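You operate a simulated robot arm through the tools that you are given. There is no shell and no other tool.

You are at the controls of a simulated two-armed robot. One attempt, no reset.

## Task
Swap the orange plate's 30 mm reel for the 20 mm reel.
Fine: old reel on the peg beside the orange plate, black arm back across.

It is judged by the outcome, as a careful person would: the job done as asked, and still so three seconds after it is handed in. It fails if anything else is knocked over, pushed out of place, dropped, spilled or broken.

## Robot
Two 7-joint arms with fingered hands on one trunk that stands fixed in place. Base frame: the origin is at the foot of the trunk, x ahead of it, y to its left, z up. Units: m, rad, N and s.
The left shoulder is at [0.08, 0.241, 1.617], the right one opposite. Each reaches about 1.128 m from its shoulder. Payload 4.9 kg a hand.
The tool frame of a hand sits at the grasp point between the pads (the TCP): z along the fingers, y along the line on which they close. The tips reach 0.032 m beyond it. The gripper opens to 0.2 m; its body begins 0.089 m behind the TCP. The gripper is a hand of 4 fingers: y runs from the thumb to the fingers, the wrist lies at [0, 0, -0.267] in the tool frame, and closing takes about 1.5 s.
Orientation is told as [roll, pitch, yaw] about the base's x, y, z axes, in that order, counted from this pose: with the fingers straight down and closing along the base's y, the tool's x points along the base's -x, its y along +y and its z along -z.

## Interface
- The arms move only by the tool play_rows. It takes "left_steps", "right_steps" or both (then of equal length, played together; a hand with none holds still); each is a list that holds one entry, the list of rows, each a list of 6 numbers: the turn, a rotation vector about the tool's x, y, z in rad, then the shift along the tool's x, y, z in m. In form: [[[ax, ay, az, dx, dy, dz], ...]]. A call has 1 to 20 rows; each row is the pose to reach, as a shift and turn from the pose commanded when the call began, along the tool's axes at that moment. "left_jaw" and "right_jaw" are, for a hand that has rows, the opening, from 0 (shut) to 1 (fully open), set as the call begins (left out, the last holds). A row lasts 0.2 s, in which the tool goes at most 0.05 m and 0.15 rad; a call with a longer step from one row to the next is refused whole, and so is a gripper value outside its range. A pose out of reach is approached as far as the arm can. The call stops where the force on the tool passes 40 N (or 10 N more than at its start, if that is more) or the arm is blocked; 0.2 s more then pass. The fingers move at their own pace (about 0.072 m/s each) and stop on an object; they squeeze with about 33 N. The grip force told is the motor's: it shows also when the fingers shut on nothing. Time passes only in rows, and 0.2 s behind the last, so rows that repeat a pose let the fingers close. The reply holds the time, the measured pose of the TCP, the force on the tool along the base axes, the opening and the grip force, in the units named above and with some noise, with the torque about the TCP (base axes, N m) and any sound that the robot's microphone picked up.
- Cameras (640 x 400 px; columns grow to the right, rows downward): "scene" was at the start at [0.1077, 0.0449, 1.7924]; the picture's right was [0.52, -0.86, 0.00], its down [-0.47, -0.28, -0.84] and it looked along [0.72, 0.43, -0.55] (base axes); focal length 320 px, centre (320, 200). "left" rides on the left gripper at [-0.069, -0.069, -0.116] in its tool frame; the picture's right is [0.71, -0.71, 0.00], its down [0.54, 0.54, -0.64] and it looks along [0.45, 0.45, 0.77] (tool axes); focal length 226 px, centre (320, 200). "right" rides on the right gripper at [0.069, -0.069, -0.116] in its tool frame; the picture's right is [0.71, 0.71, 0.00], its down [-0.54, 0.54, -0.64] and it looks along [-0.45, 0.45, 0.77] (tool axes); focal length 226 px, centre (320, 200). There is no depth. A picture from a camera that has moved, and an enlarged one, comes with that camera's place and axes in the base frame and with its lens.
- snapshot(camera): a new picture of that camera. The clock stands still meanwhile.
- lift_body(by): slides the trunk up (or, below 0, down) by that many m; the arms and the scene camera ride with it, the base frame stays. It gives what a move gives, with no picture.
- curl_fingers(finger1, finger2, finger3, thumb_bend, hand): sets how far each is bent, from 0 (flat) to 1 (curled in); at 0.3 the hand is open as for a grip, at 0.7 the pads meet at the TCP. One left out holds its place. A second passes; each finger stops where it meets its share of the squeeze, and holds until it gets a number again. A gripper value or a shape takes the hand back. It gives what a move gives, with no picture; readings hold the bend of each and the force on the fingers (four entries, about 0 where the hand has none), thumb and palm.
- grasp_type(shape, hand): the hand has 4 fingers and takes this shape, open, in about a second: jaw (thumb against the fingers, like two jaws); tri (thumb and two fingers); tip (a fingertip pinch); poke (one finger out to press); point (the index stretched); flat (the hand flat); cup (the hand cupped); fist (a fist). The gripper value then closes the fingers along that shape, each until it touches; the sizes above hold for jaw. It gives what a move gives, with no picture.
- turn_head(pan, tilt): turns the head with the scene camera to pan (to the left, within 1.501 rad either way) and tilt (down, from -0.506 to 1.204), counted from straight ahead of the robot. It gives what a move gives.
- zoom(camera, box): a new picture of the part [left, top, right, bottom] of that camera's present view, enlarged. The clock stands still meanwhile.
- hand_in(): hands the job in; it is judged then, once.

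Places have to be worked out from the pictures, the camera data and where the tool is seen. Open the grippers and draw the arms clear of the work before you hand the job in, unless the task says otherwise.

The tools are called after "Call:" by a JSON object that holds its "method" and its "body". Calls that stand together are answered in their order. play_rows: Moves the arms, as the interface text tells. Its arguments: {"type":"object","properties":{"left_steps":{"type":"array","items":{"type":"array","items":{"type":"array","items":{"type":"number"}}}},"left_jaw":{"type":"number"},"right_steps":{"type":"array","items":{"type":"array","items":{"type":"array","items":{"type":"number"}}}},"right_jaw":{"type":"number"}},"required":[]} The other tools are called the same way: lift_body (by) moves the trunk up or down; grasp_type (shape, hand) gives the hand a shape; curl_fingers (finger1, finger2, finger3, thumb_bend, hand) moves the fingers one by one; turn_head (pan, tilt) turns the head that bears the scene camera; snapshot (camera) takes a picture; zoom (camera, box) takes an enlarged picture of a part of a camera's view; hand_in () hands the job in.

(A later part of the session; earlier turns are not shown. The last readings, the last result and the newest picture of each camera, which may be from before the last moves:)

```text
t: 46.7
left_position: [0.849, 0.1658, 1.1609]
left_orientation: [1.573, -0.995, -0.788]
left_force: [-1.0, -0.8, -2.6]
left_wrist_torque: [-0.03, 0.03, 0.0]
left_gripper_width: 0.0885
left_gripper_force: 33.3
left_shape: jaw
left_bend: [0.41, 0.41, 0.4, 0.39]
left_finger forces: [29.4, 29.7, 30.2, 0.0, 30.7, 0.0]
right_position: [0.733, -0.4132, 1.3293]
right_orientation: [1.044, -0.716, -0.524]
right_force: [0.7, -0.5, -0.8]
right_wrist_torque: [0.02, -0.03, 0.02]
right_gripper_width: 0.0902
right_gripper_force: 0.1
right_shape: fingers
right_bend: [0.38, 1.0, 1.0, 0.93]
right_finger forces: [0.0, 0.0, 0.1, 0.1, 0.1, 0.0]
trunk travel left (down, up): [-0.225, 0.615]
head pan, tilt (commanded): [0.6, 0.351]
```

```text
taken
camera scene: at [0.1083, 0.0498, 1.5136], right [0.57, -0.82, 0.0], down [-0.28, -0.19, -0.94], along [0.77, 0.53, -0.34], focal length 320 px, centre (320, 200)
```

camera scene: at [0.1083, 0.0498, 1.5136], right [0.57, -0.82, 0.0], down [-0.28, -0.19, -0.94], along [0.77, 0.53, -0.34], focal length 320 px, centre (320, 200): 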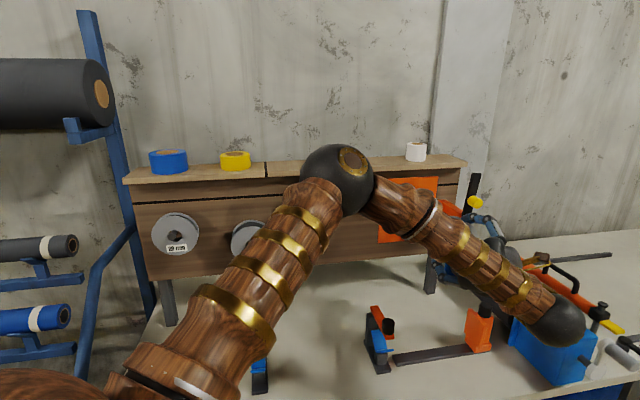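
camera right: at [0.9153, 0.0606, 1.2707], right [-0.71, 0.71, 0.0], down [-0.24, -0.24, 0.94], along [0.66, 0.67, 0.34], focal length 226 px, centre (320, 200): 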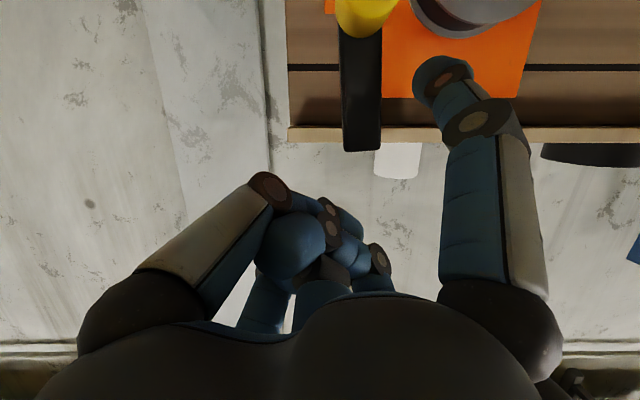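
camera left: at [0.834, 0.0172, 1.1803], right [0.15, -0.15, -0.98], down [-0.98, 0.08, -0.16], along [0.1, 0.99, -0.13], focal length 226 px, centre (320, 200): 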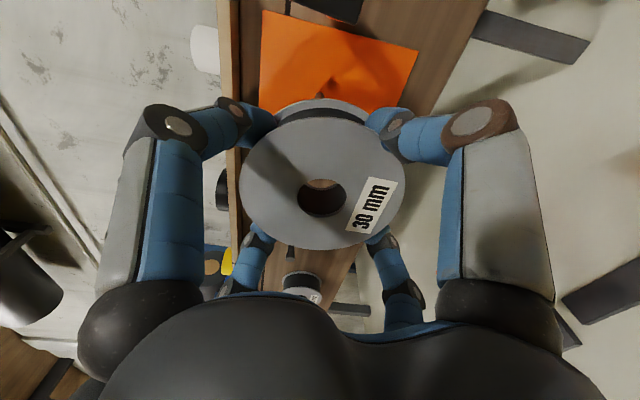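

The reel is out and the bar is still up. I carry the reel left along the board to in front of the empty peg (u≈0.191), staying 12 cm off the peg tips.

Call:
{"method": "play_rows", "body": {"left_steps": [[[0, 0, 0, 0.0223, 0.0349, 0], [0, 0, 0, 0.0446, 0.0698, 0], [0, 0, 0, 0.0669, 0.1047, 0], [0, 0, 0, 0.0892, 0.1397, 0], [0, 0, 0, 0.1115, 0.1746, 0], [0, 0, 0, 0.1338, 0.2095, 0], [0, 0, 0, 0.1561, 0.2444, 0]]]}}

Call:
{"method": "snapshot", "body": {"camera": "left"}}

Call:
{"method": "snapshot", "body": {"camera": "scene"}}

```text
t: 48.3
left_position: [0.6642, 0.3652, 1.1559]
left_orientation: [1.565, -0.996, -0.783]
left_force: [0.3, -0.1, -2.3]
left_wrist_torque: [-0.05, 0.06, -0.03]
left_gripper_width: 0.0885
left_gripper_force: 33.1
left_shape: jaw
left_bend: [0.41, 0.41, 0.4, 0.39]
left_finger forces: [29.9, 29.9, 30.5, 0.0, 30.7, 0.0]
left hand out of reach, approached as far as the arm can: row 6, 7
right_position: [0.7319, -0.4103, 1.3294]
right_orientation: [1.042, -0.716, -0.521]
right_force: [-0.4, 0.7, -0.8]
right_wrist_torque: [-0.01, 0.03, -0.03]
right_gripper_width: 0.0901
right_gripper_force: 0.1
right_shape: fingers
right_bend: [0.38, 1.0, 1.0, 0.93]
right_finger forces: [0.0, 0.0, 0.0, 0.0, 0.1, 0.0]
trunk travel left (down, up): [-0.225, 0.615]
head pan, tilt (commanded): [0.6, 0.351]
```

```text
taken
camera left: at [0.6488, 0.2161, 1.1759], right [0.14, -0.15, -0.98], down [-0.98, 0.08, -0.16], along [0.1, 0.99, -0.14], focal length 226 px, centre (320, 200)
```

left: 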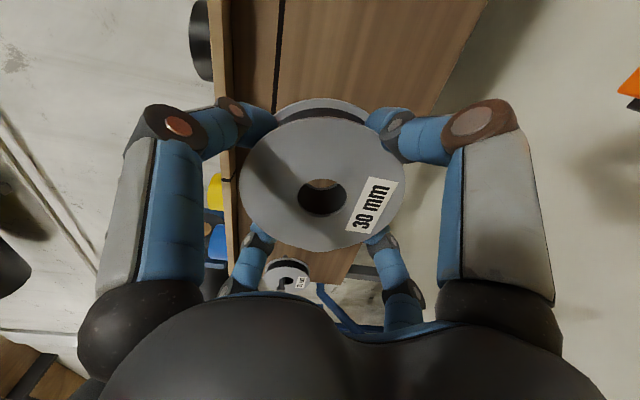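

```text
taken
camera scene: at [0.108, 0.0522, 1.5136], right [0.57, -0.82, 0.0], down [-0.28, -0.19, -0.94], along [0.77, 0.53, -0.34], focal length 320 px, centre (320, 200)
```

scene: 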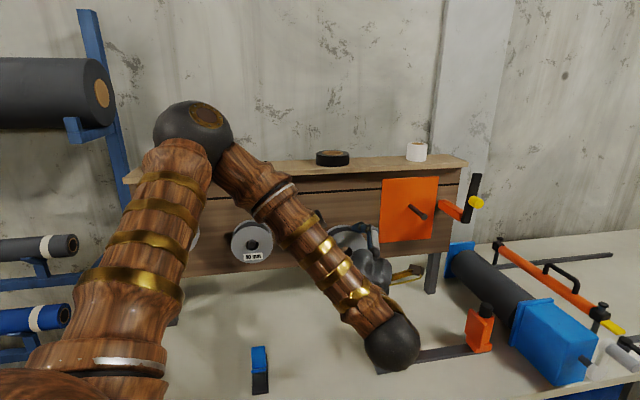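

It stopped 2 cm short as the arm is folded close in; moving forward relaxes that. I advance 6 cm and shift the remaining 2 cm left, still ahead of the peg tip.

Call:
{"method": "play_rows", "body": {"left_steps": [[[0, 0, 0, 0.002, 0.004, 0.02], [0, 0, 0, 0.005, 0.011, 0.04], [0, 0, 0, 0.0086, 0.0187, 0.06], [0, 0, 0, 0.0086, 0.0187, 0.06]]]}}

Call:
{"method": "snapshot", "body": {"camera": "left"}}

Call:
{"method": "zoom", "body": {"camera": "scene", "box": [250, 150, 410, 290]}}

```text
t: 49.3
left_position: [0.693, 0.4205, 1.1577]
left_orientation: [1.569, -0.996, -0.785]
left_force: [0.6, 0.0, -3.4]
left_wrist_torque: [-0.01, 0.01, -0.01]
left_gripper_width: 0.0886
left_gripper_force: 33.2
left_shape: jaw
left_bend: [0.41, 0.41, 0.4, 0.39]
left_finger forces: [29.8, 29.7, 30.5, 0.0, 30.7, 0.1]
right_position: [0.733, -0.4135, 1.3276]
right_orientation: [1.046, -0.713, -0.523]
right_force: [-0.6, -0.2, -0.6]
right_wrist_torque: [0.0, 0.02, 0.02]
right_gripper_width: 0.0899
right_gripper_force: 0.1
right_shape: fingers
right_bend: [0.38, 1.0, 1.0, 0.93]
right_finger forces: [0.1, 0.0, 0.0, 0.0, 0.1, 0.0]
trunk travel left (down, up): [-0.225, 0.615]
head pan, tilt (commanded): [0.6, 0.351]
```

```text
taken
camera left: at [0.6779, 0.2724, 1.178], right [0.15, -0.15, -0.98], down [-0.98, 0.08, -0.16], along [0.1, 0.99, -0.13], focal length 226 px, centre (320, 200)
```

left: 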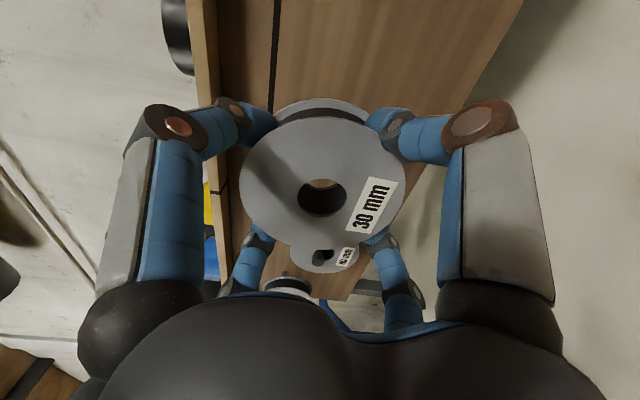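

```text
2.86 times, centred on (330, 220) of scene
camera zoom: at [0.1088, 0.0511, 1.5135], right [0.56, -0.83, 0.0], down [-0.28, -0.19, -0.94], along [0.77, 0.53, -0.34], focal length 913 px, centre (291, 143)
```

zoom: 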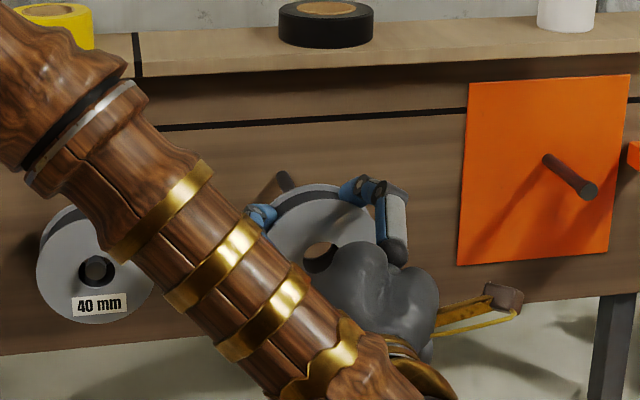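

The hole is where predicted (scene zoom (320,258)), aligned with the peg axis at u≈0.191, z≈1.159. I slide it forward slowly onto the peg, watching the force.

Call:
{"method": "play_rows", "body": {"left_steps": [[[0, 0, 0, -0.0009, 0.0024, 0.02], [0, 0, 0, -0.0009, 0.0024, 0.04], [0, 0, 0, -0.0009, 0.0024, 0.055], [0, 0, 0, -0.0009, 0.0024, 0.063], [0, 0, 0, -0.0009, 0.0024, 0.071], [0, 0, 0, -0.0009, 0.0024, 0.079]]]}}

Call:
{"method": "snapshot", "body": {"camera": "left"}}

Call:
{"method": "zoom", "body": {"camera": "scene", "box": [250, 150, 410, 290]}}

```text
t: 50.7
left_position: [0.7476, 0.4783, 1.1591]
left_orientation: [1.571, -0.995, -0.784]
left_force: [0.5, 0.4, -2.5]
left_wrist_torque: [-0.05, 0.05, 0.01]
left_gripper_width: 0.0885
left_gripper_force: 32.9
left_shape: jaw
left_bend: [0.41, 0.41, 0.4, 0.39]
left_finger forces: [29.7, 29.5, 30.5, 0.0, 30.7, 0.0]
right_position: [0.7339, -0.4124, 1.3287]
right_orientation: [1.042, -0.715, -0.521]
right_force: [0.0, 0.4, 0.3]
right_wrist_torque: [0.0, -0.02, 0.02]
right_gripper_width: 0.09
right_gripper_force: 0.0
right_shape: fingers
right_bend: [0.38, 1.0, 1.0, 0.93]
right_finger forces: [0.0, 0.0, 0.0, 0.0, 0.0, 0.0]
trunk travel left (down, up): [-0.225, 0.615]
head pan, tilt (commanded): [0.6, 0.351]
```

```text
taken
camera left: at [0.7318, 0.3293, 1.1804], right [0.15, -0.15, -0.98], down [-0.98, 0.08, -0.16], along [0.1, 0.99, -0.13], focal length 226 px, centre (320, 200)
```

left: 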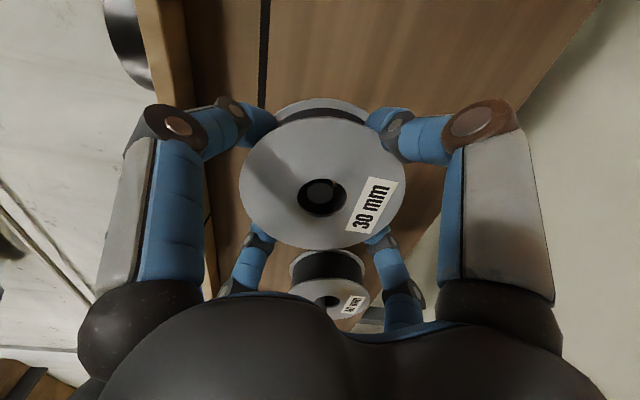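

```text
2.86 times, centred on (330, 220) of scene
camera zoom: at [0.1089, 0.0517, 1.5135], right [0.57, -0.82, 0.0], down [-0.28, -0.19, -0.94], along [0.77, 0.53, -0.34], focal length 913 px, centre (291, 143)
```

zoom: 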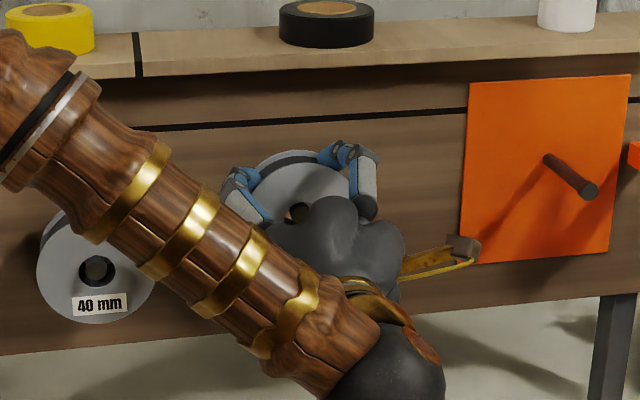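

The peg tip shows centred in the hole with no contact force. I push 2.5 cm further on, then lower 7 mm so the reel hangs on the peg.

Call:
{"method": "play_rows", "body": {"left_steps": [[[0, 0, 0, 0, 0, 0.01], [0, 0, 0, 0, 0, 0.018], [0, 0, 0, 0, 0, 0.025], [0, 0, 0, 0.0025, -0.0016, 0.025], [0, 0, 0, 0.005, -0.0033, 0.025], [0, 0, 0, 0.0063, -0.0041, 0.025]]]}}

Call:
{"method": "snapshot", "body": {"camera": "left"}}

```text
t: 52.1
left_position: [0.766, 0.4964, 1.1536]
left_orientation: [1.572, -0.994, -0.785]
left_force: [0.1, 0.2, -2.6]
left_wrist_torque: [-0.05, 0.0, 0.0]
left_gripper_width: 0.0888
left_gripper_force: 33.0
left_shape: jaw
left_bend: [0.41, 0.41, 0.4, 0.39]
left_finger forces: [29.7, 29.5, 30.5, 0.0, 30.7, 0.0]
right_position: [0.7338, -0.4114, 1.327]
right_orientation: [1.042, -0.715, -0.522]
right_force: [-0.5, -0.3, 0.2]
right_wrist_torque: [0.02, -0.01, 0.02]
right_gripper_width: 0.0901
right_gripper_force: 0.0
right_shape: fingers
right_bend: [0.38, 1.0, 1.0, 0.93]
right_finger forces: [0.0, 0.0, 0.0, 0.0, 0.0, 0.0]
trunk travel left (down, up): [-0.225, 0.615]
head pan, tilt (commanded): [0.6, 0.351]
```

```text
taken
camera left: at [0.75, 0.3473, 1.173], right [0.15, -0.15, -0.98], down [-0.98, 0.08, -0.16], along [0.1, 0.99, -0.13], focal length 226 px, centre (320, 200)
```

left: 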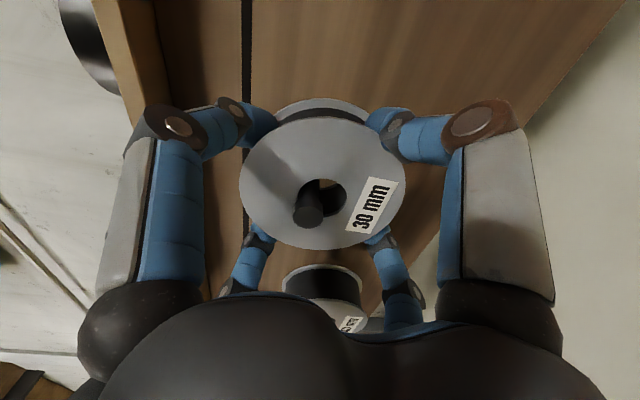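

The peg now protrudes through the hole much as on the old spindle, but the weight is still on the hand. I lower a couple more millimetres until the peg takes it.

Call:
{"method": "play_rows", "body": {"left_steps": [[[0, 0, 0, 0.0013, -0.0008, 0], [0, 0, 0, 0.0025, -0.0016, 0], [0, 0, 0, 0.0025, -0.0016, 0]]]}}

```text
t: 52.9
left_position: [0.7649, 0.4965, 1.1497]
left_orientation: [1.572, -0.993, -0.787]
left_force: [1.3, 1.2, 0.9]
left_wrist_torque: [-0.01, 0.03, 0.0]
left_gripper_width: 0.0883
left_gripper_force: 32.9
left_shape: jaw
left_bend: [0.41, 0.41, 0.4, 0.39]
left_finger forces: [30.8, 30.6, 29.2, 0.0, 29.6, 0.0]
right_position: [0.7333, -0.4121, 1.328]
right_orientation: [1.044, -0.715, -0.522]
right_force: [-0.5, -1.0, 0.4]
right_wrist_torque: [-0.02, 0.03, -0.01]
right_gripper_width: 0.09
right_gripper_force: 0.0
right_shape: fingers
right_bend: [0.38, 1.0, 1.0, 0.93]
right_finger forces: [0.0, 0.0, 0.1, 0.1, 0.0, 0.1]
trunk travel left (down, up): [-0.225, 0.615]
head pan, tilt (commanded): [0.6, 0.351]
```

The peg has taken the weight (vertical force now ≈+1 N). I open the fingers to 0.14 m and hold still.

Call:
{"method": "play_rows", "body": {"left_steps": [[[0, 0, 0, 0, 0, 0], [0, 0, 0, 0, 0, 0], [0, 0, 0, 0, 0, 0], [0, 0, 0, 0, 0, 0], [0, 0, 0, 0, 0, 0]]], "left_jaw": 0.7}}

Call:
{"method": "snapshot", "body": {"camera": "left"}}

```text
t: 54.1
left_position: [0.7644, 0.4952, 1.1499]
left_orientation: [1.571, -0.994, -0.788]
left_force: [0.7, -0.2, 0.2]
left_wrist_torque: [-0.04, 0.0, -0.01]
left_gripper_width: 0.1395
left_gripper_force: 0.0
left_shape: jaw
left_bend: [0.31, 0.31, 0.31, 0.28]
left_finger forces: [0.0, 0.0, 0.0, 0.0, 0.0, 0.0]
right_position: [0.7325, -0.4119, 1.3278]
right_orientation: [1.045, -0.716, -0.522]
right_force: [-0.1, -0.1, 0.5]
right_wrist_torque: [0.0, 0.01, -0.03]
right_gripper_width: 0.0901
right_gripper_force: 0.0
right_shape: fingers
right_bend: [0.38, 1.0, 1.0, 0.93]
right_finger forces: [0.1, 0.0, 0.1, 0.0, 0.0, 0.1]
trunk travel left (down, up): [-0.225, 0.615]
head pan, tilt (commanded): [0.6, 0.351]
```

```text
taken
camera left: at [0.7498, 0.347, 1.1704], right [0.15, -0.15, -0.98], down [-0.98, 0.08, -0.16], along [0.1, 0.99, -0.13], focal length 226 px, centre (320, 200)
```

left: 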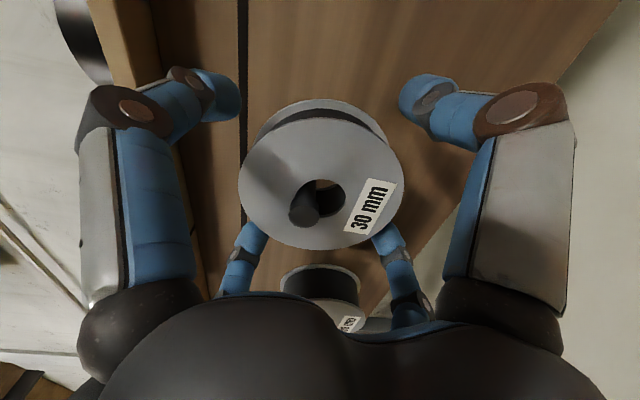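

The 30 mm reel hangs on the peg beside the plate. I draw the hand straight back 12 cm and look at the result.

Call:
{"method": "play_rows", "body": {"left_steps": [[[0, 0, 0, 0, 0, -0.02], [0, 0, 0, 0, 0, -0.045], [0, 0, 0, 0, 0, -0.075], [0, 0, 0, 0, 0, -0.1], [0, 0, 0, 0, 0, -0.12]]]}}

Call:
{"method": "snapshot", "body": {"camera": "left"}}

Call:
{"method": "snapshot", "body": {"camera": "scene"}}

```text
t: 55.3
left_position: [0.6788, 0.4104, 1.1504]
left_orientation: [1.572, -0.995, -0.788]
left_force: [0.1, -0.5, -0.1]
left_wrist_torque: [0.0, 0.0, -0.01]
left_gripper_width: 0.1396
left_gripper_force: 0.0
left_shape: jaw
left_bend: [0.31, 0.31, 0.31, 0.28]
left_finger forces: [0.0, 0.0, 0.1, 0.0, 0.0, 0.0]
right_position: [0.7329, -0.4117, 1.3284]
right_orientation: [1.044, -0.716, -0.521]
right_force: [-0.3, 0.9, -0.6]
right_wrist_torque: [0.01, -0.01, 0.03]
right_gripper_width: 0.09
right_gripper_force: 0.2
right_shape: fingers
right_bend: [0.38, 1.0, 1.0, 0.93]
right_finger forces: [0.1, 0.1, 0.0, 0.1, 0.0, 0.1]
trunk travel left (down, up): [-0.225, 0.615]
head pan, tilt (commanded): [0.6, 0.351]
```

```text
taken
camera left: at [0.6639, 0.2611, 1.1708], right [0.15, -0.15, -0.98], down [-0.98, 0.08, -0.16], along [0.1, 0.99, -0.13], focal length 226 px, centre (320, 200)
```

left: 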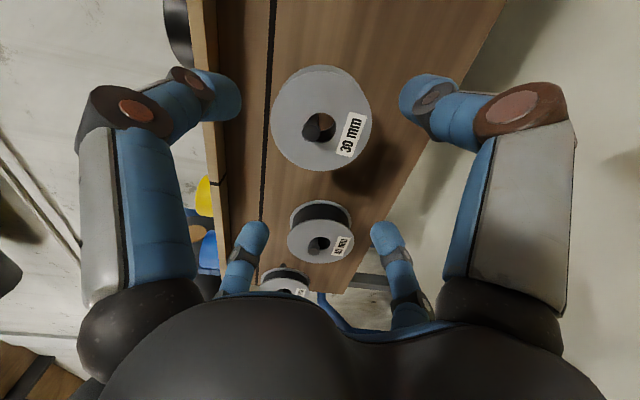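

```text
taken
camera scene: at [0.1085, 0.0507, 1.5136], right [0.57, -0.82, 0.0], down [-0.28, -0.19, -0.94], along [0.77, 0.53, -0.34], focal length 320 px, centre (320, 200)
```

scene: 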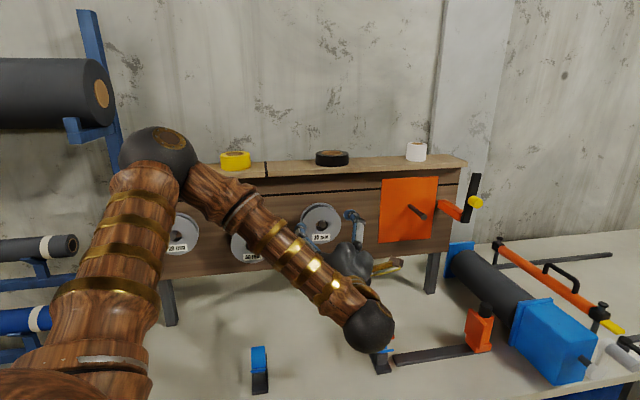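

The 30 mm reel sits properly on its peg. To reach the far-left 20 mm reel without over-folding the left arm, I raise the trunk 0.25 m (both hands are clear of everything).

Call:
{"method": "lift_body", "body": {"by": 0.25}}

Call:
{"method": "snapshot", "body": {"camera": "scene"}}

```text
t: 57.9
left_position: [0.6802, 0.4108, 1.3999]
left_orientation: [1.572, -0.995, -0.787]
left_force: [-0.7, -0.3, 0.0]
left_wrist_torque: [0.0, 0.0, 0.0]
left_gripper_width: 0.1399
left_gripper_force: 0.0
left_shape: jaw
left_bend: [0.31, 0.31, 0.31, 0.28]
left_finger forces: [0.1, 0.0, 0.0, 0.0, 0.0, 0.1]
right_position: [0.733, -0.4126, 1.5778]
right_orientation: [1.044, -0.715, -0.522]
right_force: [-0.5, 0.1, -0.5]
right_wrist_torque: [-0.01, 0.01, -0.01]
right_gripper_width: 0.0898
right_gripper_force: 0.0
right_shape: fingers
right_bend: [0.38, 1.0, 1.0, 0.93]
right_finger forces: [0.0, 0.1, 0.1, 0.0, 0.0, 0.0]
trunk travel left (down, up): [-0.475, 0.365]
head pan, tilt (commanded): [0.6, 0.351]
```

```text
taken
camera scene: at [0.1086, 0.0512, 1.7635], right [0.57, -0.82, 0.0], down [-0.28, -0.19, -0.94], along [0.77, 0.53, -0.34], focal length 320 px, centre (320, 200)
```

scene: 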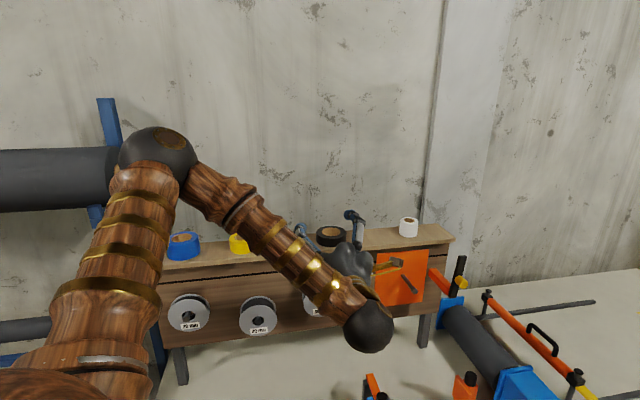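

Now I move the left hand across to in front of the 20 mm reel (u≈-0.183, z≈1.152), staying ~11 cm off the peg tips.

Call:
{"method": "play_rows", "body": {"left_steps": [[[0, 0, 0, 0.0411, 0.0178, -0.0005], [0, 0, 0, 0.0822, 0.0356, -0.001], [0, 0, 0, 0.1233, 0.0534, -0.0015], [0, 0, 0, 0.1644, 0.0712, -0.002], [0, 0, 0, 0.2055, 0.089, -0.0025], [0, 0, 0, 0.2466, 0.1068, -0.003], [0, 0, 0, 0.2877, 0.1246, -0.0035], [0, 0, 0, 0.3288, 0.1424, -0.004], [0, 0, 0, 0.3699, 0.1602, -0.0045], [0, 0, 0, 0.411, 0.178, -0.005]]]}}

Call:
{"method": "snapshot", "body": {"camera": "left"}}

Call:
{"method": "snapshot", "body": {"camera": "scene"}}

```text
t: 60.1
left_position: [0.5242, 0.5354, 1.2852]
left_orientation: [1.459, -0.991, -0.6]
left_force: [0.0, 0.8, 0.5]
left_wrist_torque: [-0.01, -0.01, -0.01]
left_gripper_width: 0.14
left_gripper_force: 0.1
left_shape: jaw
left_bend: [0.31, 0.31, 0.31, 0.28]
left_finger forces: [0.0, 0.0, 0.1, 0.0, 0.0, 0.0]
left hand out of reach, approached as far as the arm can: row 4, 5, 6, 7, 8, 9, 10
right_position: [0.7334, -0.4112, 1.578]
right_orientation: [1.044, -0.715, -0.522]
right_force: [0.2, -0.5, -0.4]
right_wrist_torque: [-0.03, 0.02, 0.0]
right_gripper_width: 0.0896
right_gripper_force: 0.1
right_shape: fingers
right_bend: [0.38, 1.0, 1.0, 0.93]
right_finger forces: [0.0, 0.0, 0.0, 0.0, 0.0, 0.0]
trunk travel left (down, up): [-0.475, 0.365]
head pan, tilt (commanded): [0.6, 0.351]
```

```text
taken
camera left: at [0.523, 0.3875, 1.3109], right [0.12, -0.18, -0.98], down [-0.99, -0.02, -0.12], along [0.0, 0.98, -0.18], focal length 226 px, centre (320, 200)
```

left: 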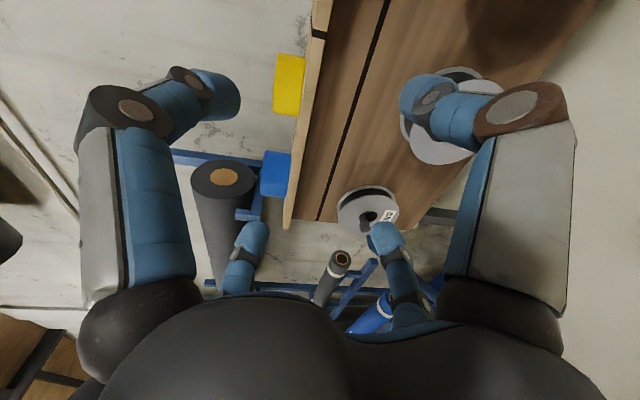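

```text
taken
camera scene: at [0.1087, 0.051, 1.7635], right [0.56, -0.83, 0.0], down [-0.28, -0.19, -0.94], along [0.77, 0.53, -0.34], focal length 320 px, centre (320, 200)
```

scene: 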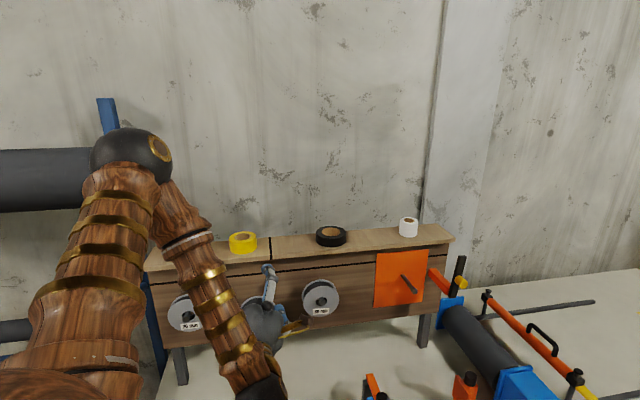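

The direct diagonal path passed too close to the shoulder and the pose drifted; lower down the arm has more room. I restore the level orientation while going straight down here (u≈-0.01) to z≈1.152.

Call:
{"method": "play_rows", "body": {"left_steps": [[[0.011, -0.025, 0, 0.028, -0.0177, 0.0035], [0.022, -0.05, 0.001, 0.0559, -0.0355, 0.007], [0.033, -0.076, 0.001, 0.0839, -0.0532, 0.0105], [0.0436, -0.101, 0.0016, 0.1118, -0.0709, 0.014], [0.0436, -0.101, 0.0016, 0.1118, -0.0709, 0.014]]]}}

Call:
{"method": "snapshot", "body": {"camera": "left"}}

Call:
{"method": "snapshot", "body": {"camera": "scene"}}

```text
t: 61.3
left_position: [0.5992, 0.4998, 1.2246]
left_orientation: [1.481, -0.991, -0.659]
left_force: [-0.9, 0.4, 0.0]
left_wrist_torque: [-0.01, -0.04, -0.02]
left_gripper_width: 0.1394
left_gripper_force: 0.1
left_shape: jaw
left_bend: [0.31, 0.31, 0.31, 0.28]
left_finger forces: [0.0, 0.1, 0.0, 0.1, 0.1, 0.0]
left hand out of reach, approached as far as the arm can: row 1, 2, 3, 4, 5
right_position: [0.733, -0.4123, 1.5779]
right_orientation: [1.044, -0.715, -0.522]
right_force: [-0.4, 0.0, 0.7]
right_wrist_torque: [-0.01, -0.05, -0.01]
right_gripper_width: 0.09
right_gripper_force: 0.0
right_shape: fingers
right_bend: [0.38, 1.0, 1.0, 0.93]
right_finger forces: [0.1, 0.0, 0.0, 0.0, 0.0, 0.0]
trunk travel left (down, up): [-0.475, 0.365]
head pan, tilt (commanded): [0.6, 0.351]
```

```text
taken
camera left: at [0.5914, 0.3515, 1.2503], right [0.12, -0.17, -0.98], down [-0.99, 0.02, -0.12], along [0.04, 0.98, -0.17], focal length 226 px, centre (320, 200)
```

left: 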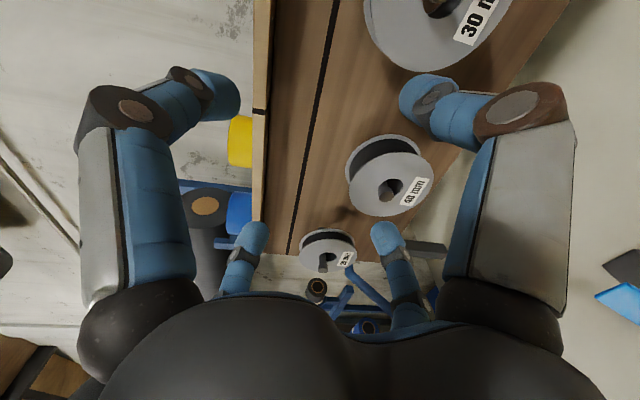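

```text
taken
camera scene: at [0.1092, 0.0514, 1.7635], right [0.57, -0.82, 0.0], down [-0.28, -0.19, -0.94], along [0.77, 0.53, -0.34], focal length 320 px, centre (320, 200)
```

scene: 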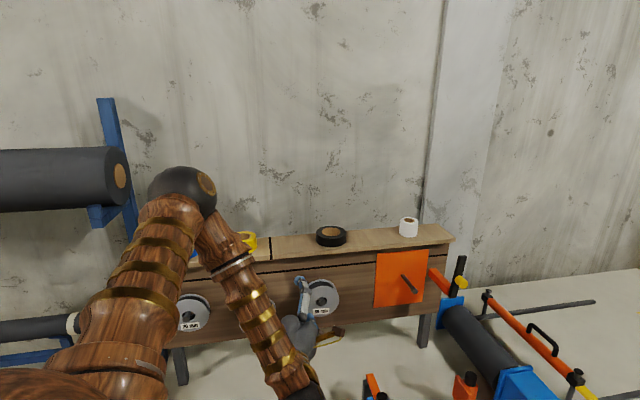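

Still wrist-limited with the elbow forward and high. I return to a comfortable spot (u≈0.27, z≈1.26) with exact orientation, from where rolling the hand should swing the elbow back and down.

Call:
{"method": "play_rows", "body": {"left_steps": [[[0.003, -0.014, 0, -0.0275, -0.0296, -0.0038], [0.006, -0.028, 0, -0.055, -0.0592, -0.0076], [0.01, -0.041, 0, -0.0826, -0.0888, -0.0113], [0.013, -0.055, -0.001, -0.1101, -0.1184, -0.0151], [0.016, -0.069, -0.001, -0.1376, -0.148, -0.0189], [0.016, -0.069, -0.001, -0.1376, -0.148, -0.0189]]]}}

Call:
{"method": "snapshot", "body": {"camera": "scene"}}

```text
t: 62.7
left_position: [0.7402, 0.351, 1.2571]
left_orientation: [1.569, -0.995, -0.785]
left_force: [-0.5, 0.3, 0.6]
left_wrist_torque: [-0.01, 0.0, -0.02]
left_gripper_width: 0.1399
left_gripper_force: 0.2
left_shape: jaw
left_bend: [0.31, 0.31, 0.31, 0.28]
left_finger forces: [0.0, 0.0, 0.1, 0.1, 0.0, 0.0]
right_position: [0.7321, -0.4122, 1.5784]
right_orientation: [1.042, -0.715, -0.522]
right_force: [-0.9, 0.7, 0.5]
right_wrist_torque: [-0.02, -0.02, 0.02]
right_gripper_width: 0.0902
right_gripper_force: 0.0
right_shape: fingers
right_bend: [0.38, 1.0, 1.0, 0.93]
right_finger forces: [0.1, 0.0, 0.0, 0.1, 0.0, 0.0]
trunk travel left (down, up): [-0.475, 0.365]
head pan, tilt (commanded): [0.6, 0.351]
```

```text
taken
camera scene: at [0.1079, 0.0521, 1.7636], right [0.57, -0.82, 0.0], down [-0.28, -0.19, -0.94], along [0.77, 0.53, -0.34], focal length 320 px, centre (320, 200)
```

scene: 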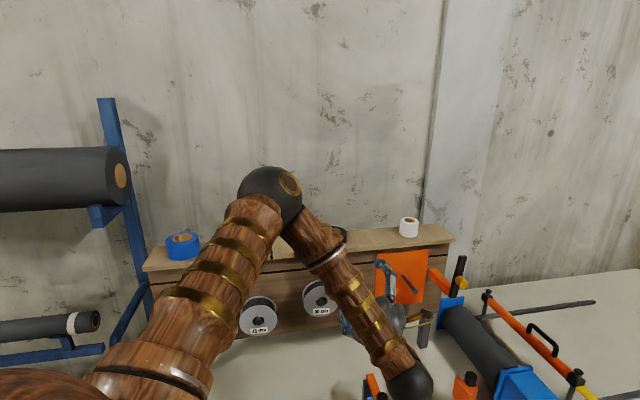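

Orientation is exact again. I roll the hand 80° (camera toward the top) in place and see where the elbow goes.

Call:
{"method": "play_rows", "body": {"left_steps": [[[0, 0, -0.14, 0, 0, 0], [0, 0, -0.28, 0, 0, 0], [0, 0, -0.42, 0, 0, 0], [0, 0, -0.56, 0, 0, 0], [0, 0, -0.7, 0, 0, 0], [0, 0, -0.84, 0, 0, 0], [0, 0, -0.98, 0, 0, 0], [0, 0, -1.12, 0, 0, 0], [0, 0, -1.26, 0, 0, 0], [0, 0, -1.4, 0, 0, 0]]]}}

Call:
{"method": "snapshot", "body": {"camera": "scene"}}

Call:
{"method": "snapshot", "body": {"camera": "left"}}

```text
t: 64.9
left_position: [0.7398, 0.3531, 1.2568]
left_orientation: [-1.57, -0.746, 2.355]
left_force: [0.3, 0.3, -0.6]
left_wrist_torque: [0.01, 0.0, 0.01]
left_gripper_width: 0.1395
left_gripper_force: 0.0
left_shape: jaw
left_bend: [0.31, 0.31, 0.31, 0.28]
left_finger forces: [0.0, 0.0, 0.1, 0.1, 0.0, 0.1]
right_position: [0.7334, -0.4127, 1.5783]
right_orientation: [1.043, -0.713, -0.522]
right_force: [-0.6, -0.9, 0.3]
right_wrist_torque: [-0.01, -0.02, 0.02]
right_gripper_width: 0.09
right_gripper_force: 0.0
right_shape: fingers
right_bend: [0.38, 1.0, 1.0, 0.93]
right_finger forces: [0.1, 0.0, 0.0, 0.0, 0.1, 0.0]
trunk travel left (down, up): [-0.475, 0.365]
head pan, tilt (commanded): [0.6, 0.351]
```

```text
taken
camera scene: at [0.1086, 0.0511, 1.7635], right [0.57, -0.82, 0.0], down [-0.28, -0.19, -0.94], along [0.77, 0.53, -0.34], focal length 320 px, centre (320, 200)
```

scene: 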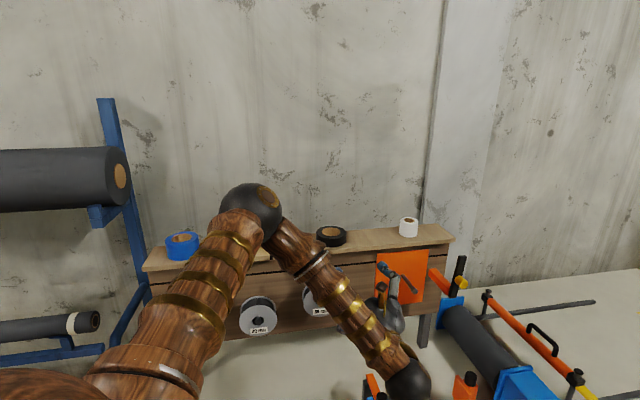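

```text
taken
camera left: at [0.6547, 0.2746, 1.3543], right [0.71, -0.71, 0.04], down [-0.43, -0.48, -0.76], along [0.56, 0.52, -0.64], focal length 226 px, centre (320, 200)
```

left: 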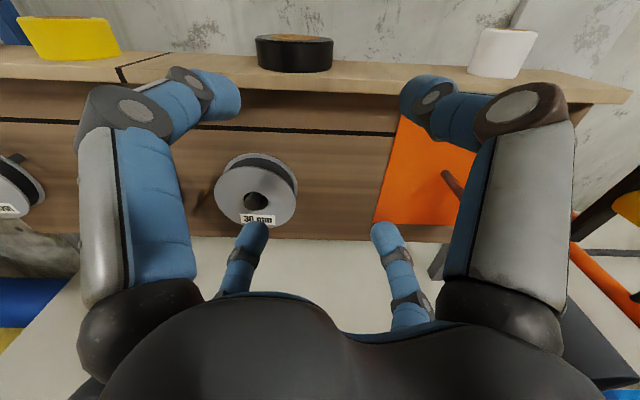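

The roll worked, the elbow shifted left, and the camera now looks from above. I try moving left again in steps: first to u≈0.05, z≈1.18.

Call:
{"method": "play_rows", "body": {"left_steps": [[[0, 0, 0, -0.0186, 0.0347, 0], [0, 0, 0, -0.0372, 0.0694, 0], [0, 0, 0, -0.0559, 0.1041, 0], [0, 0, 0, -0.0745, 0.1388, 0], [0, 0, 0, -0.0931, 0.1735, 0], [0, 0, 0, -0.1117, 0.2082, 0]]]}}

Call:
{"method": "snapshot", "body": {"camera": "scene"}}

```text
t: 66.3
left_position: [0.6208, 0.4827, 1.2205]
left_orientation: [-1.531, -0.747, 2.356]
left_force: [-0.4, -0.4, 0.3]
left_wrist_torque: [0.02, 0.0, 0.02]
left_gripper_width: 0.1397
left_gripper_force: 0.0
left_shape: jaw
left_bend: [0.31, 0.31, 0.31, 0.28]
left_finger forces: [0.1, 0.0, 0.0, 0.0, 0.0, 0.0]
left hand out of reach, approached as far as the arm can: row 4, 5, 6
right_position: [0.7308, -0.4146, 1.5786]
right_orientation: [1.045, -0.715, -0.525]
right_force: [-0.6, 0.1, 0.6]
right_wrist_torque: [0.02, -0.01, 0.0]
right_gripper_width: 0.0899
right_gripper_force: 0.0
right_shape: fingers
right_bend: [0.38, 1.0, 1.0, 0.93]
right_finger forces: [0.0, 0.0, 0.0, 0.0, 0.1, 0.0]
trunk travel left (down, up): [-0.475, 0.365]
head pan, tilt (commanded): [0.6, 0.351]
```

```text
taken
camera scene: at [0.108, 0.0499, 1.7636], right [0.56, -0.83, 0.0], down [-0.28, -0.19, -0.94], along [0.78, 0.53, -0.34], focal length 320 px, centre (320, 200)
```

scene: 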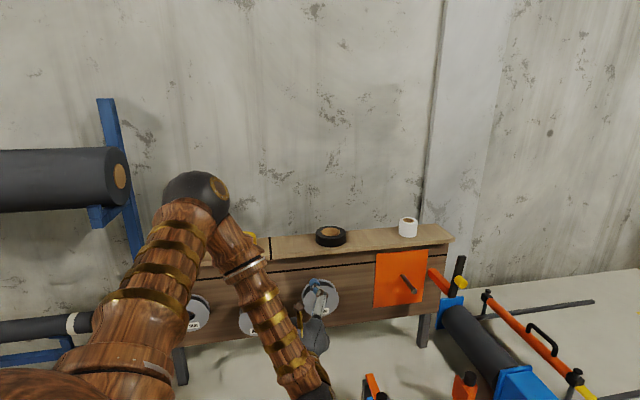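

Again limited near u≈0.1: the elbow sits forward and the wrist bend is ~125°. At the very start, with the hand pointing down, the elbow was out to the left, so I'll go back to a pointing-down pose near (0.46, 0.56, 1.40) to bring the elbow there.

Call:
{"method": "play_rows", "body": {"left_steps": [[[-0.0961, 0.0889, 0, -0.0204, -0.0015, -0.0049], [-0.1923, 0.1778, 0, -0.0409, -0.0031, -0.0098], [-0.2884, 0.2666, 0, -0.0613, -0.0046, -0.0147], [-0.3845, 0.3555, 0, -0.0818, -0.0061, -0.0196], [-0.4807, 0.4444, 0, -0.1022, -0.0077, -0.0245], [-0.5768, 0.5333, 0, -0.1227, -0.0092, -0.0294], [-0.6729, 0.6221, 0, -0.1431, -0.0107, -0.0342], [-0.769, 0.711, 0, -0.1635, -0.0123, -0.0391], [-0.8652, 0.7999, 0, -0.184, -0.0138, -0.044], [-0.9613, 0.8888, 0, -0.2044, -0.0153, -0.0489], [-1.0574, 0.9776, 0, -0.2249, -0.0169, -0.0538], [-1.1536, 1.0665, 0, -0.2453, -0.0184, -0.0587]]]}}

Call:
{"method": "snapshot", "body": {"camera": "scene"}}

```text
t: 68.9
left_position: [0.4584, 0.5636, 1.399]
left_orientation: [0.002, 0.004, 1.61]
left_force: [-1.2, 0.0, -0.4]
left_wrist_torque: [0.01, 0.0, 0.01]
left_gripper_width: 0.1397
left_gripper_force: 0.0
left_shape: jaw
left_bend: [0.31, 0.31, 0.31, 0.28]
left_finger forces: [0.0, 0.0, 0.0, 0.0, 0.0, 0.0]
right_position: [0.7323, -0.4106, 1.5783]
right_orientation: [1.042, -0.715, -0.521]
right_force: [-0.4, 0.1, -0.2]
right_wrist_torque: [0.04, 0.01, 0.0]
right_gripper_width: 0.09
right_gripper_force: 0.0
right_shape: fingers
right_bend: [0.38, 1.0, 1.0, 0.93]
right_finger forces: [0.1, 0.0, 0.0, 0.1, 0.1, 0.0]
trunk travel left (down, up): [-0.475, 0.365]
head pan, tilt (commanded): [0.6, 0.351]
```

```text
taken
camera scene: at [0.1087, 0.0523, 1.7635], right [0.57, -0.82, 0.0], down [-0.28, -0.19, -0.94], along [0.77, 0.53, -0.34], focal length 320 px, centre (320, 200)
```

scene: 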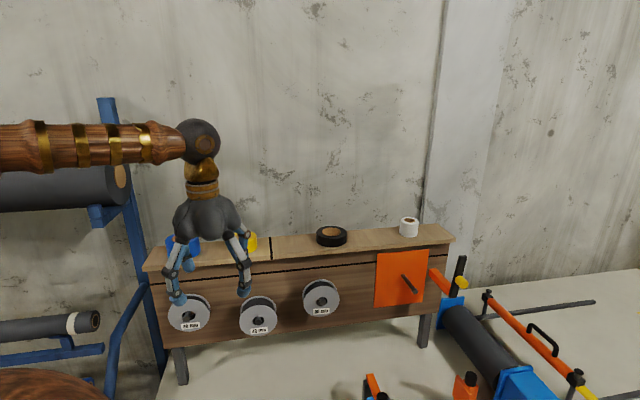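

Now the forearm comes in level from the left, which is what I want. I pitch the hand up to face the board again while moving to the 20 mm pre-grasp (u≈-0.183, z≈1.16), still ~11 cm off the peg tips.

Call:
{"method": "play_rows", "body": {"left_steps": [[[0.0961, -0.0889, 0, -0.009, 0.0036, 0.02], [0.1922, -0.1778, 0, -0.0181, 0.0071, 0.04], [0.2883, -0.2667, 0, -0.0271, 0.0107, 0.06], [0.3844, -0.3556, 0, -0.0361, 0.0142, 0.08], [0.4805, -0.4445, 0, -0.0452, 0.0178, 0.1], [0.5766, -0.5334, 0, -0.0542, 0.0213, 0.12], [0.6726, -0.6222, 0, -0.0632, 0.0249, 0.14], [0.7687, -0.7111, 0, -0.0723, 0.0284, 0.16], [0.8648, -0.8, 0, -0.0813, 0.032, 0.18], [0.9609, -0.8889, 0, -0.0903, 0.0355, 0.2], [1.057, -0.9778, 0, -0.0994, 0.0391, 0.22], [1.1531, -1.0667, 0, -0.1084, 0.0426, 0.24]]]}}

Call:
{"method": "snapshot", "body": {"camera": "scene"}}

Call:
{"method": "snapshot", "body": {"camera": "left"}}

```text
t: 71.7
left_position: [0.4121, 0.7351, 1.3135]
left_orientation: [-1.967, -0.917, 2.655]
left_force: [-0.3, -0.7, -0.7]
left_wrist_torque: [-0.02, 0.0, 0.04]
left_gripper_width: 0.1399
left_gripper_force: 0.0
left_shape: jaw
left_bend: [0.31, 0.31, 0.31, 0.28]
left_finger forces: [0.0, 0.0, 0.0, 0.0, 0.0, 0.0]
left hand out of reach, approached as far as the arm can: row 7, 8, 9
right_position: [0.7313, -0.4158, 1.5786]
right_orientation: [1.047, -0.716, -0.525]
right_force: [-0.1, -0.5, -0.1]
right_wrist_torque: [-0.03, 0.03, 0.01]
right_gripper_width: 0.0899
right_gripper_force: 0.2
right_shape: fingers
right_bend: [0.38, 1.0, 1.0, 0.93]
right_finger forces: [0.0, 0.1, 0.0, 0.0, 0.0, 0.0]
trunk travel left (down, up): [-0.475, 0.365]
head pan, tilt (commanded): [0.6, 0.351]
stopped in row 12 (left hand): the arm was blocked; the commanded pose is now the measured one
```

```text
taken
camera scene: at [0.1068, 0.0482, 1.7639], right [0.57, -0.82, 0.0], down [-0.28, -0.19, -0.94], along [0.78, 0.53, -0.34], focal length 320 px, centre (320, 200)
```

scene: 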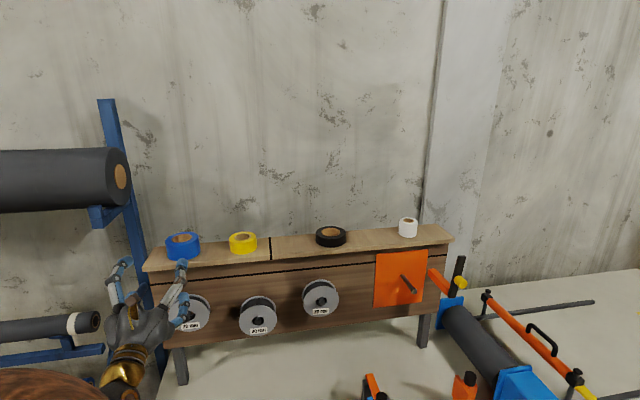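

```text
taken
camera left: at [0.3257, 0.6305, 1.38], right [0.71, -0.69, -0.16], down [-0.41, -0.22, -0.89], along [0.57, 0.7, -0.44], focal length 226 px, centre (320, 200)
```

left: 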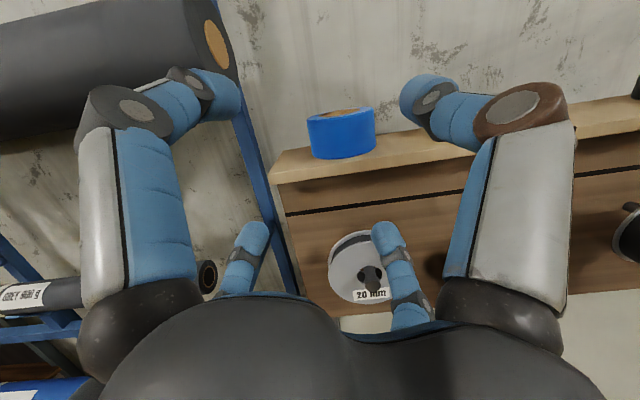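

The arm flipped to an elbow-low posture (hand now pitched ~14° up at (0.41, 0.735, 1.31), no contact force) – that's actually the posture I wanted. I level the hand there, drawing back a little, before descending.

Call:
{"method": "play_rows", "body": {"left_steps": [[[-0.0424, 0.0418, -0.0417, 0.0062, -0.0077, -0.0118], [-0.0848, 0.0836, -0.0833, 0.0124, -0.0154, -0.0237], [-0.1271, 0.1253, -0.125, 0.0185, -0.023, -0.0355], [-0.1695, 0.1671, -0.1666, 0.0247, -0.0307, -0.0473], [-0.1695, 0.1671, -0.1666, 0.0247, -0.0307, -0.0473]]]}}

Call:
{"method": "snapshot", "body": {"camera": "scene"}}

Call:
{"method": "snapshot", "body": {"camera": "left"}}

```text
t: 72.9
left_position: [0.4096, 0.6785, 1.2962]
left_orientation: [-1.569, -0.781, 2.354]
left_force: [-0.2, 1.1, -0.4]
left_wrist_torque: [-0.01, 0.03, -0.01]
left_gripper_width: 0.1402
left_gripper_force: 0.0
left_shape: jaw
left_bend: [0.31, 0.31, 0.31, 0.28]
left_finger forces: [0.1, 0.0, 0.0, 0.0, 0.0, 0.0]
right_position: [0.7331, -0.4127, 1.5783]
right_orientation: [1.042, -0.714, -0.521]
right_force: [-0.4, -0.7, -0.2]
right_wrist_torque: [-0.03, 0.01, -0.01]
right_gripper_width: 0.0901
right_gripper_force: 0.1
right_shape: fingers
right_bend: [0.38, 1.0, 1.0, 0.93]
right_finger forces: [0.0, 0.1, 0.1, 0.0, 0.0, 0.0]
trunk travel left (down, up): [-0.475, 0.365]
head pan, tilt (commanded): [0.6, 0.351]
```

```text
taken
camera scene: at [0.1083, 0.0508, 1.7636], right [0.57, -0.82, 0.0], down [-0.28, -0.19, -0.94], along [0.77, 0.53, -0.34], focal length 320 px, centre (320, 200)
```

scene: 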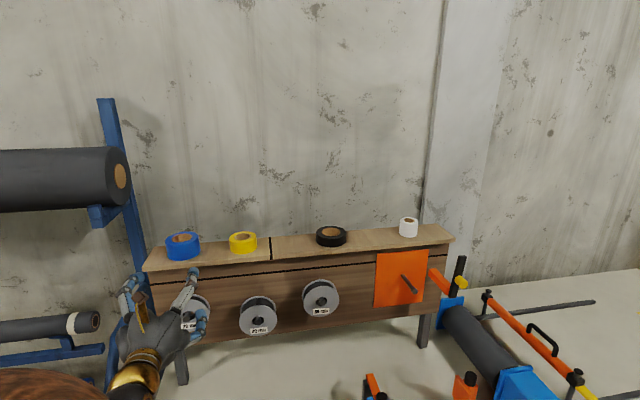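

```text
taken
camera left: at [0.3267, 0.5967, 1.3944], right [0.71, -0.71, 0.0], down [-0.45, -0.46, -0.76], along [0.54, 0.54, -0.64], focal length 226 px, centre (320, 200)
```

left: 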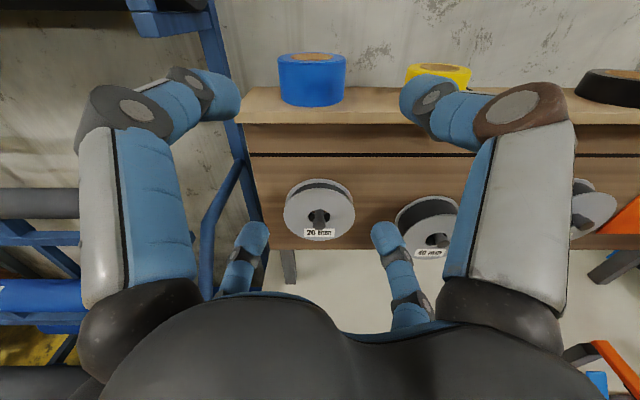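

Exact level pose reached at (0.410, 0.679, 1.296) with the camera on top. I zoom in on the 20 mm reel to locate it precisely.

Call:
{"method": "zoom", "body": {"camera": "left", "box": [260, 160, 380, 260]}}

Call:
{"method": "zoom", "body": {"camera": "scene", "box": [60, 180, 260, 400]}}

```text
4.00 times, centred on (320, 210) of left
camera zoom: at [0.3267, 0.5967, 1.3944], right [0.71, -0.71, 0.0], down [-0.45, -0.46, -0.76], along [0.54, 0.54, -0.64], focal length 904 px, centre (320, 160)
```

zoom: 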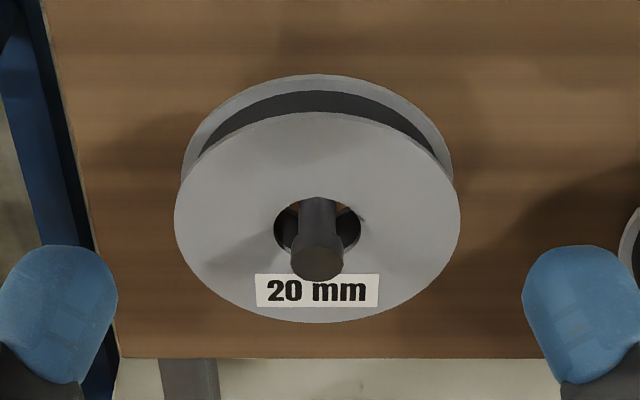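

```text
1.82 times, centred on (160, 290) of scene
camera zoom: at [0.1083, 0.0508, 1.7636], right [0.57, -0.82, 0.0], down [-0.28, -0.19, -0.94], along [0.77, 0.53, -0.34], focal length 581 px, centre (611, 36)
```

zoom: 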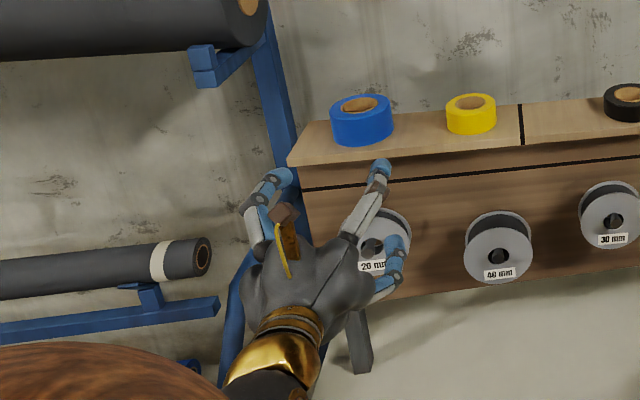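

The reel's axis lies right under the hand's axis (u≈-0.191), centre z≈1.1545, front face at distance ≈0.90. I descend straight down to its height, keeping my distance.

Call:
{"method": "play_rows", "body": {"left_steps": [[[0, 0, 0, 0.0199, 0.0202, 0], [0, 0, 0, 0.0398, 0.0404, 0], [0, 0, 0, 0.0597, 0.0605, 0], [0, 0, 0, 0.0796, 0.0807, 0], [0, 0, 0, 0.0995, 0.1009, 0]]]}}

Call:
{"method": "snapshot", "body": {"camera": "left"}}

Call:
{"method": "snapshot", "body": {"camera": "scene"}}

```text
t: 74.1
left_position: [0.4117, 0.6812, 1.1514]
left_orientation: [-1.562, -0.784, 2.35]
left_force: [-0.2, 0.1, -0.1]
left_wrist_torque: [0.06, -0.04, -0.04]
left_gripper_width: 0.1399
left_gripper_force: 0.1
left_shape: jaw
left_bend: [0.31, 0.31, 0.31, 0.28]
left_finger forces: [0.0, 0.0, 0.0, 0.0, 0.1, 0.1]
right_position: [0.7364, -0.4067, 1.5769]
right_orientation: [1.037, -0.713, -0.518]
right_force: [-0.3, 0.6, -0.4]
right_wrist_torque: [-0.04, 0.02, -0.05]
right_gripper_width: 0.0902
right_gripper_force: 0.0
right_shape: fingers
right_bend: [0.38, 1.0, 1.0, 0.93]
right_finger forces: [0.0, 0.0, 0.1, 0.1, 0.0, 0.1]
trunk travel left (down, up): [-0.475, 0.365]
head pan, tilt (commanded): [0.6, 0.351]
```

```text
taken
camera left: at [0.328, 0.6001, 1.2508], right [0.71, -0.71, 0.0], down [-0.46, -0.46, -0.76], along [0.54, 0.54, -0.65], focal length 226 px, centre (320, 200)
```

left: 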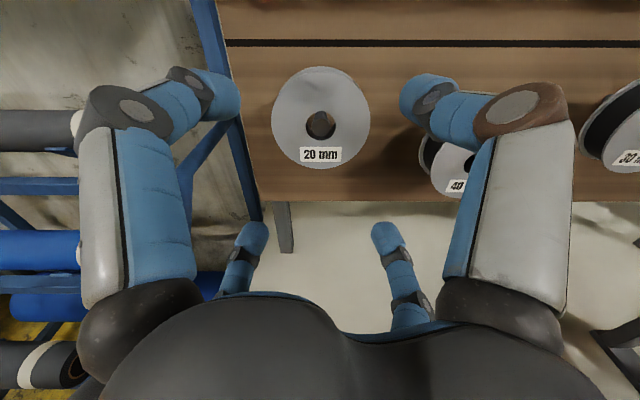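

```text
taken
camera scene: at [0.1131, 0.0555, 1.7629], right [0.57, -0.82, 0.0], down [-0.29, -0.2, -0.94], along [0.77, 0.53, -0.35], focal length 320 px, centre (320, 200)
```

scene: 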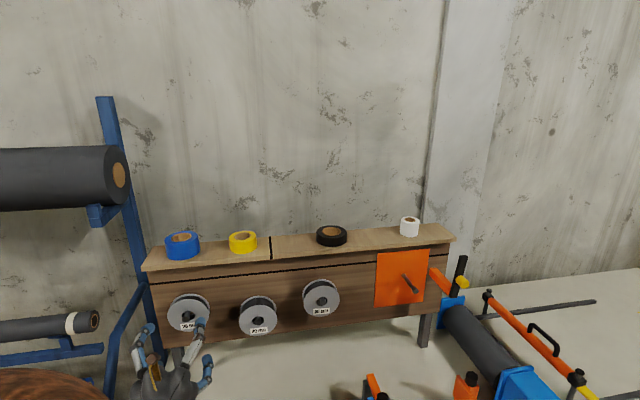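

The hand is aligned with the reel (hole at (320,124), exactly as predicted), though the folded arm seems to press slightly on the trunk; moving forward will relieve that. I advance 9 cm.

Call:
{"method": "play_rows", "body": {"left_steps": [[[0, 0, 0, 0, 0, 0.02], [0, 0, 0, 0, 0, 0.045], [0, 0, 0, 0, 0, 0.07], [0, 0, 0, 0, 0, 0.09]]]}}

Call:
{"method": "snapshot", "body": {"camera": "left"}}

Call:
{"method": "snapshot", "body": {"camera": "scene"}}

```text
t: 75.1
left_position: [0.4716, 0.7414, 1.1556]
left_orientation: [-1.568, -0.783, 2.353]
left_force: [0.1, 0.6, -0.1]
left_wrist_torque: [-0.02, -0.02, 0.0]
left_gripper_width: 0.1401
left_gripper_force: 0.0
left_shape: jaw
left_bend: [0.31, 0.31, 0.31, 0.28]
left_finger forces: [0.0, 0.0, 0.0, 0.0, 0.0, 0.1]
right_position: [0.7334, -0.4113, 1.5781]
right_orientation: [1.044, -0.714, -0.522]
right_force: [0.5, 0.4, -0.4]
right_wrist_torque: [0.01, -0.03, 0.0]
right_gripper_width: 0.0901
right_gripper_force: 0.1
right_shape: fingers
right_bend: [0.38, 1.0, 1.0, 0.93]
right_finger forces: [0.0, 0.1, 0.0, 0.1, 0.0, 0.0]
trunk travel left (down, up): [-0.475, 0.365]
head pan, tilt (commanded): [0.6, 0.351]
```

```text
taken
camera left: at [0.3882, 0.6603, 1.253], right [0.71, -0.71, 0.0], down [-0.45, -0.46, -0.76], along [0.54, 0.54, -0.64], focal length 226 px, centre (320, 200)
```

left: 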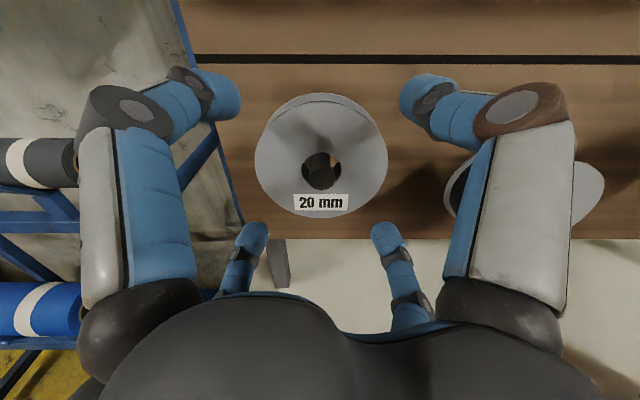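

```text
taken
camera scene: at [0.1083, 0.0509, 1.7636], right [0.57, -0.82, 0.0], down [-0.28, -0.19, -0.94], along [0.77, 0.53, -0.34], focal length 320 px, centre (320, 200)
```

scene: 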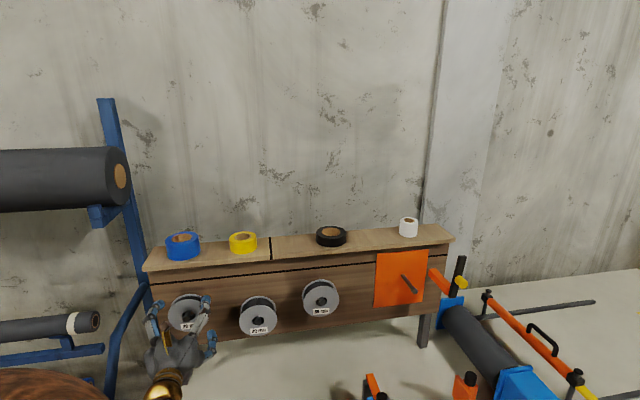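

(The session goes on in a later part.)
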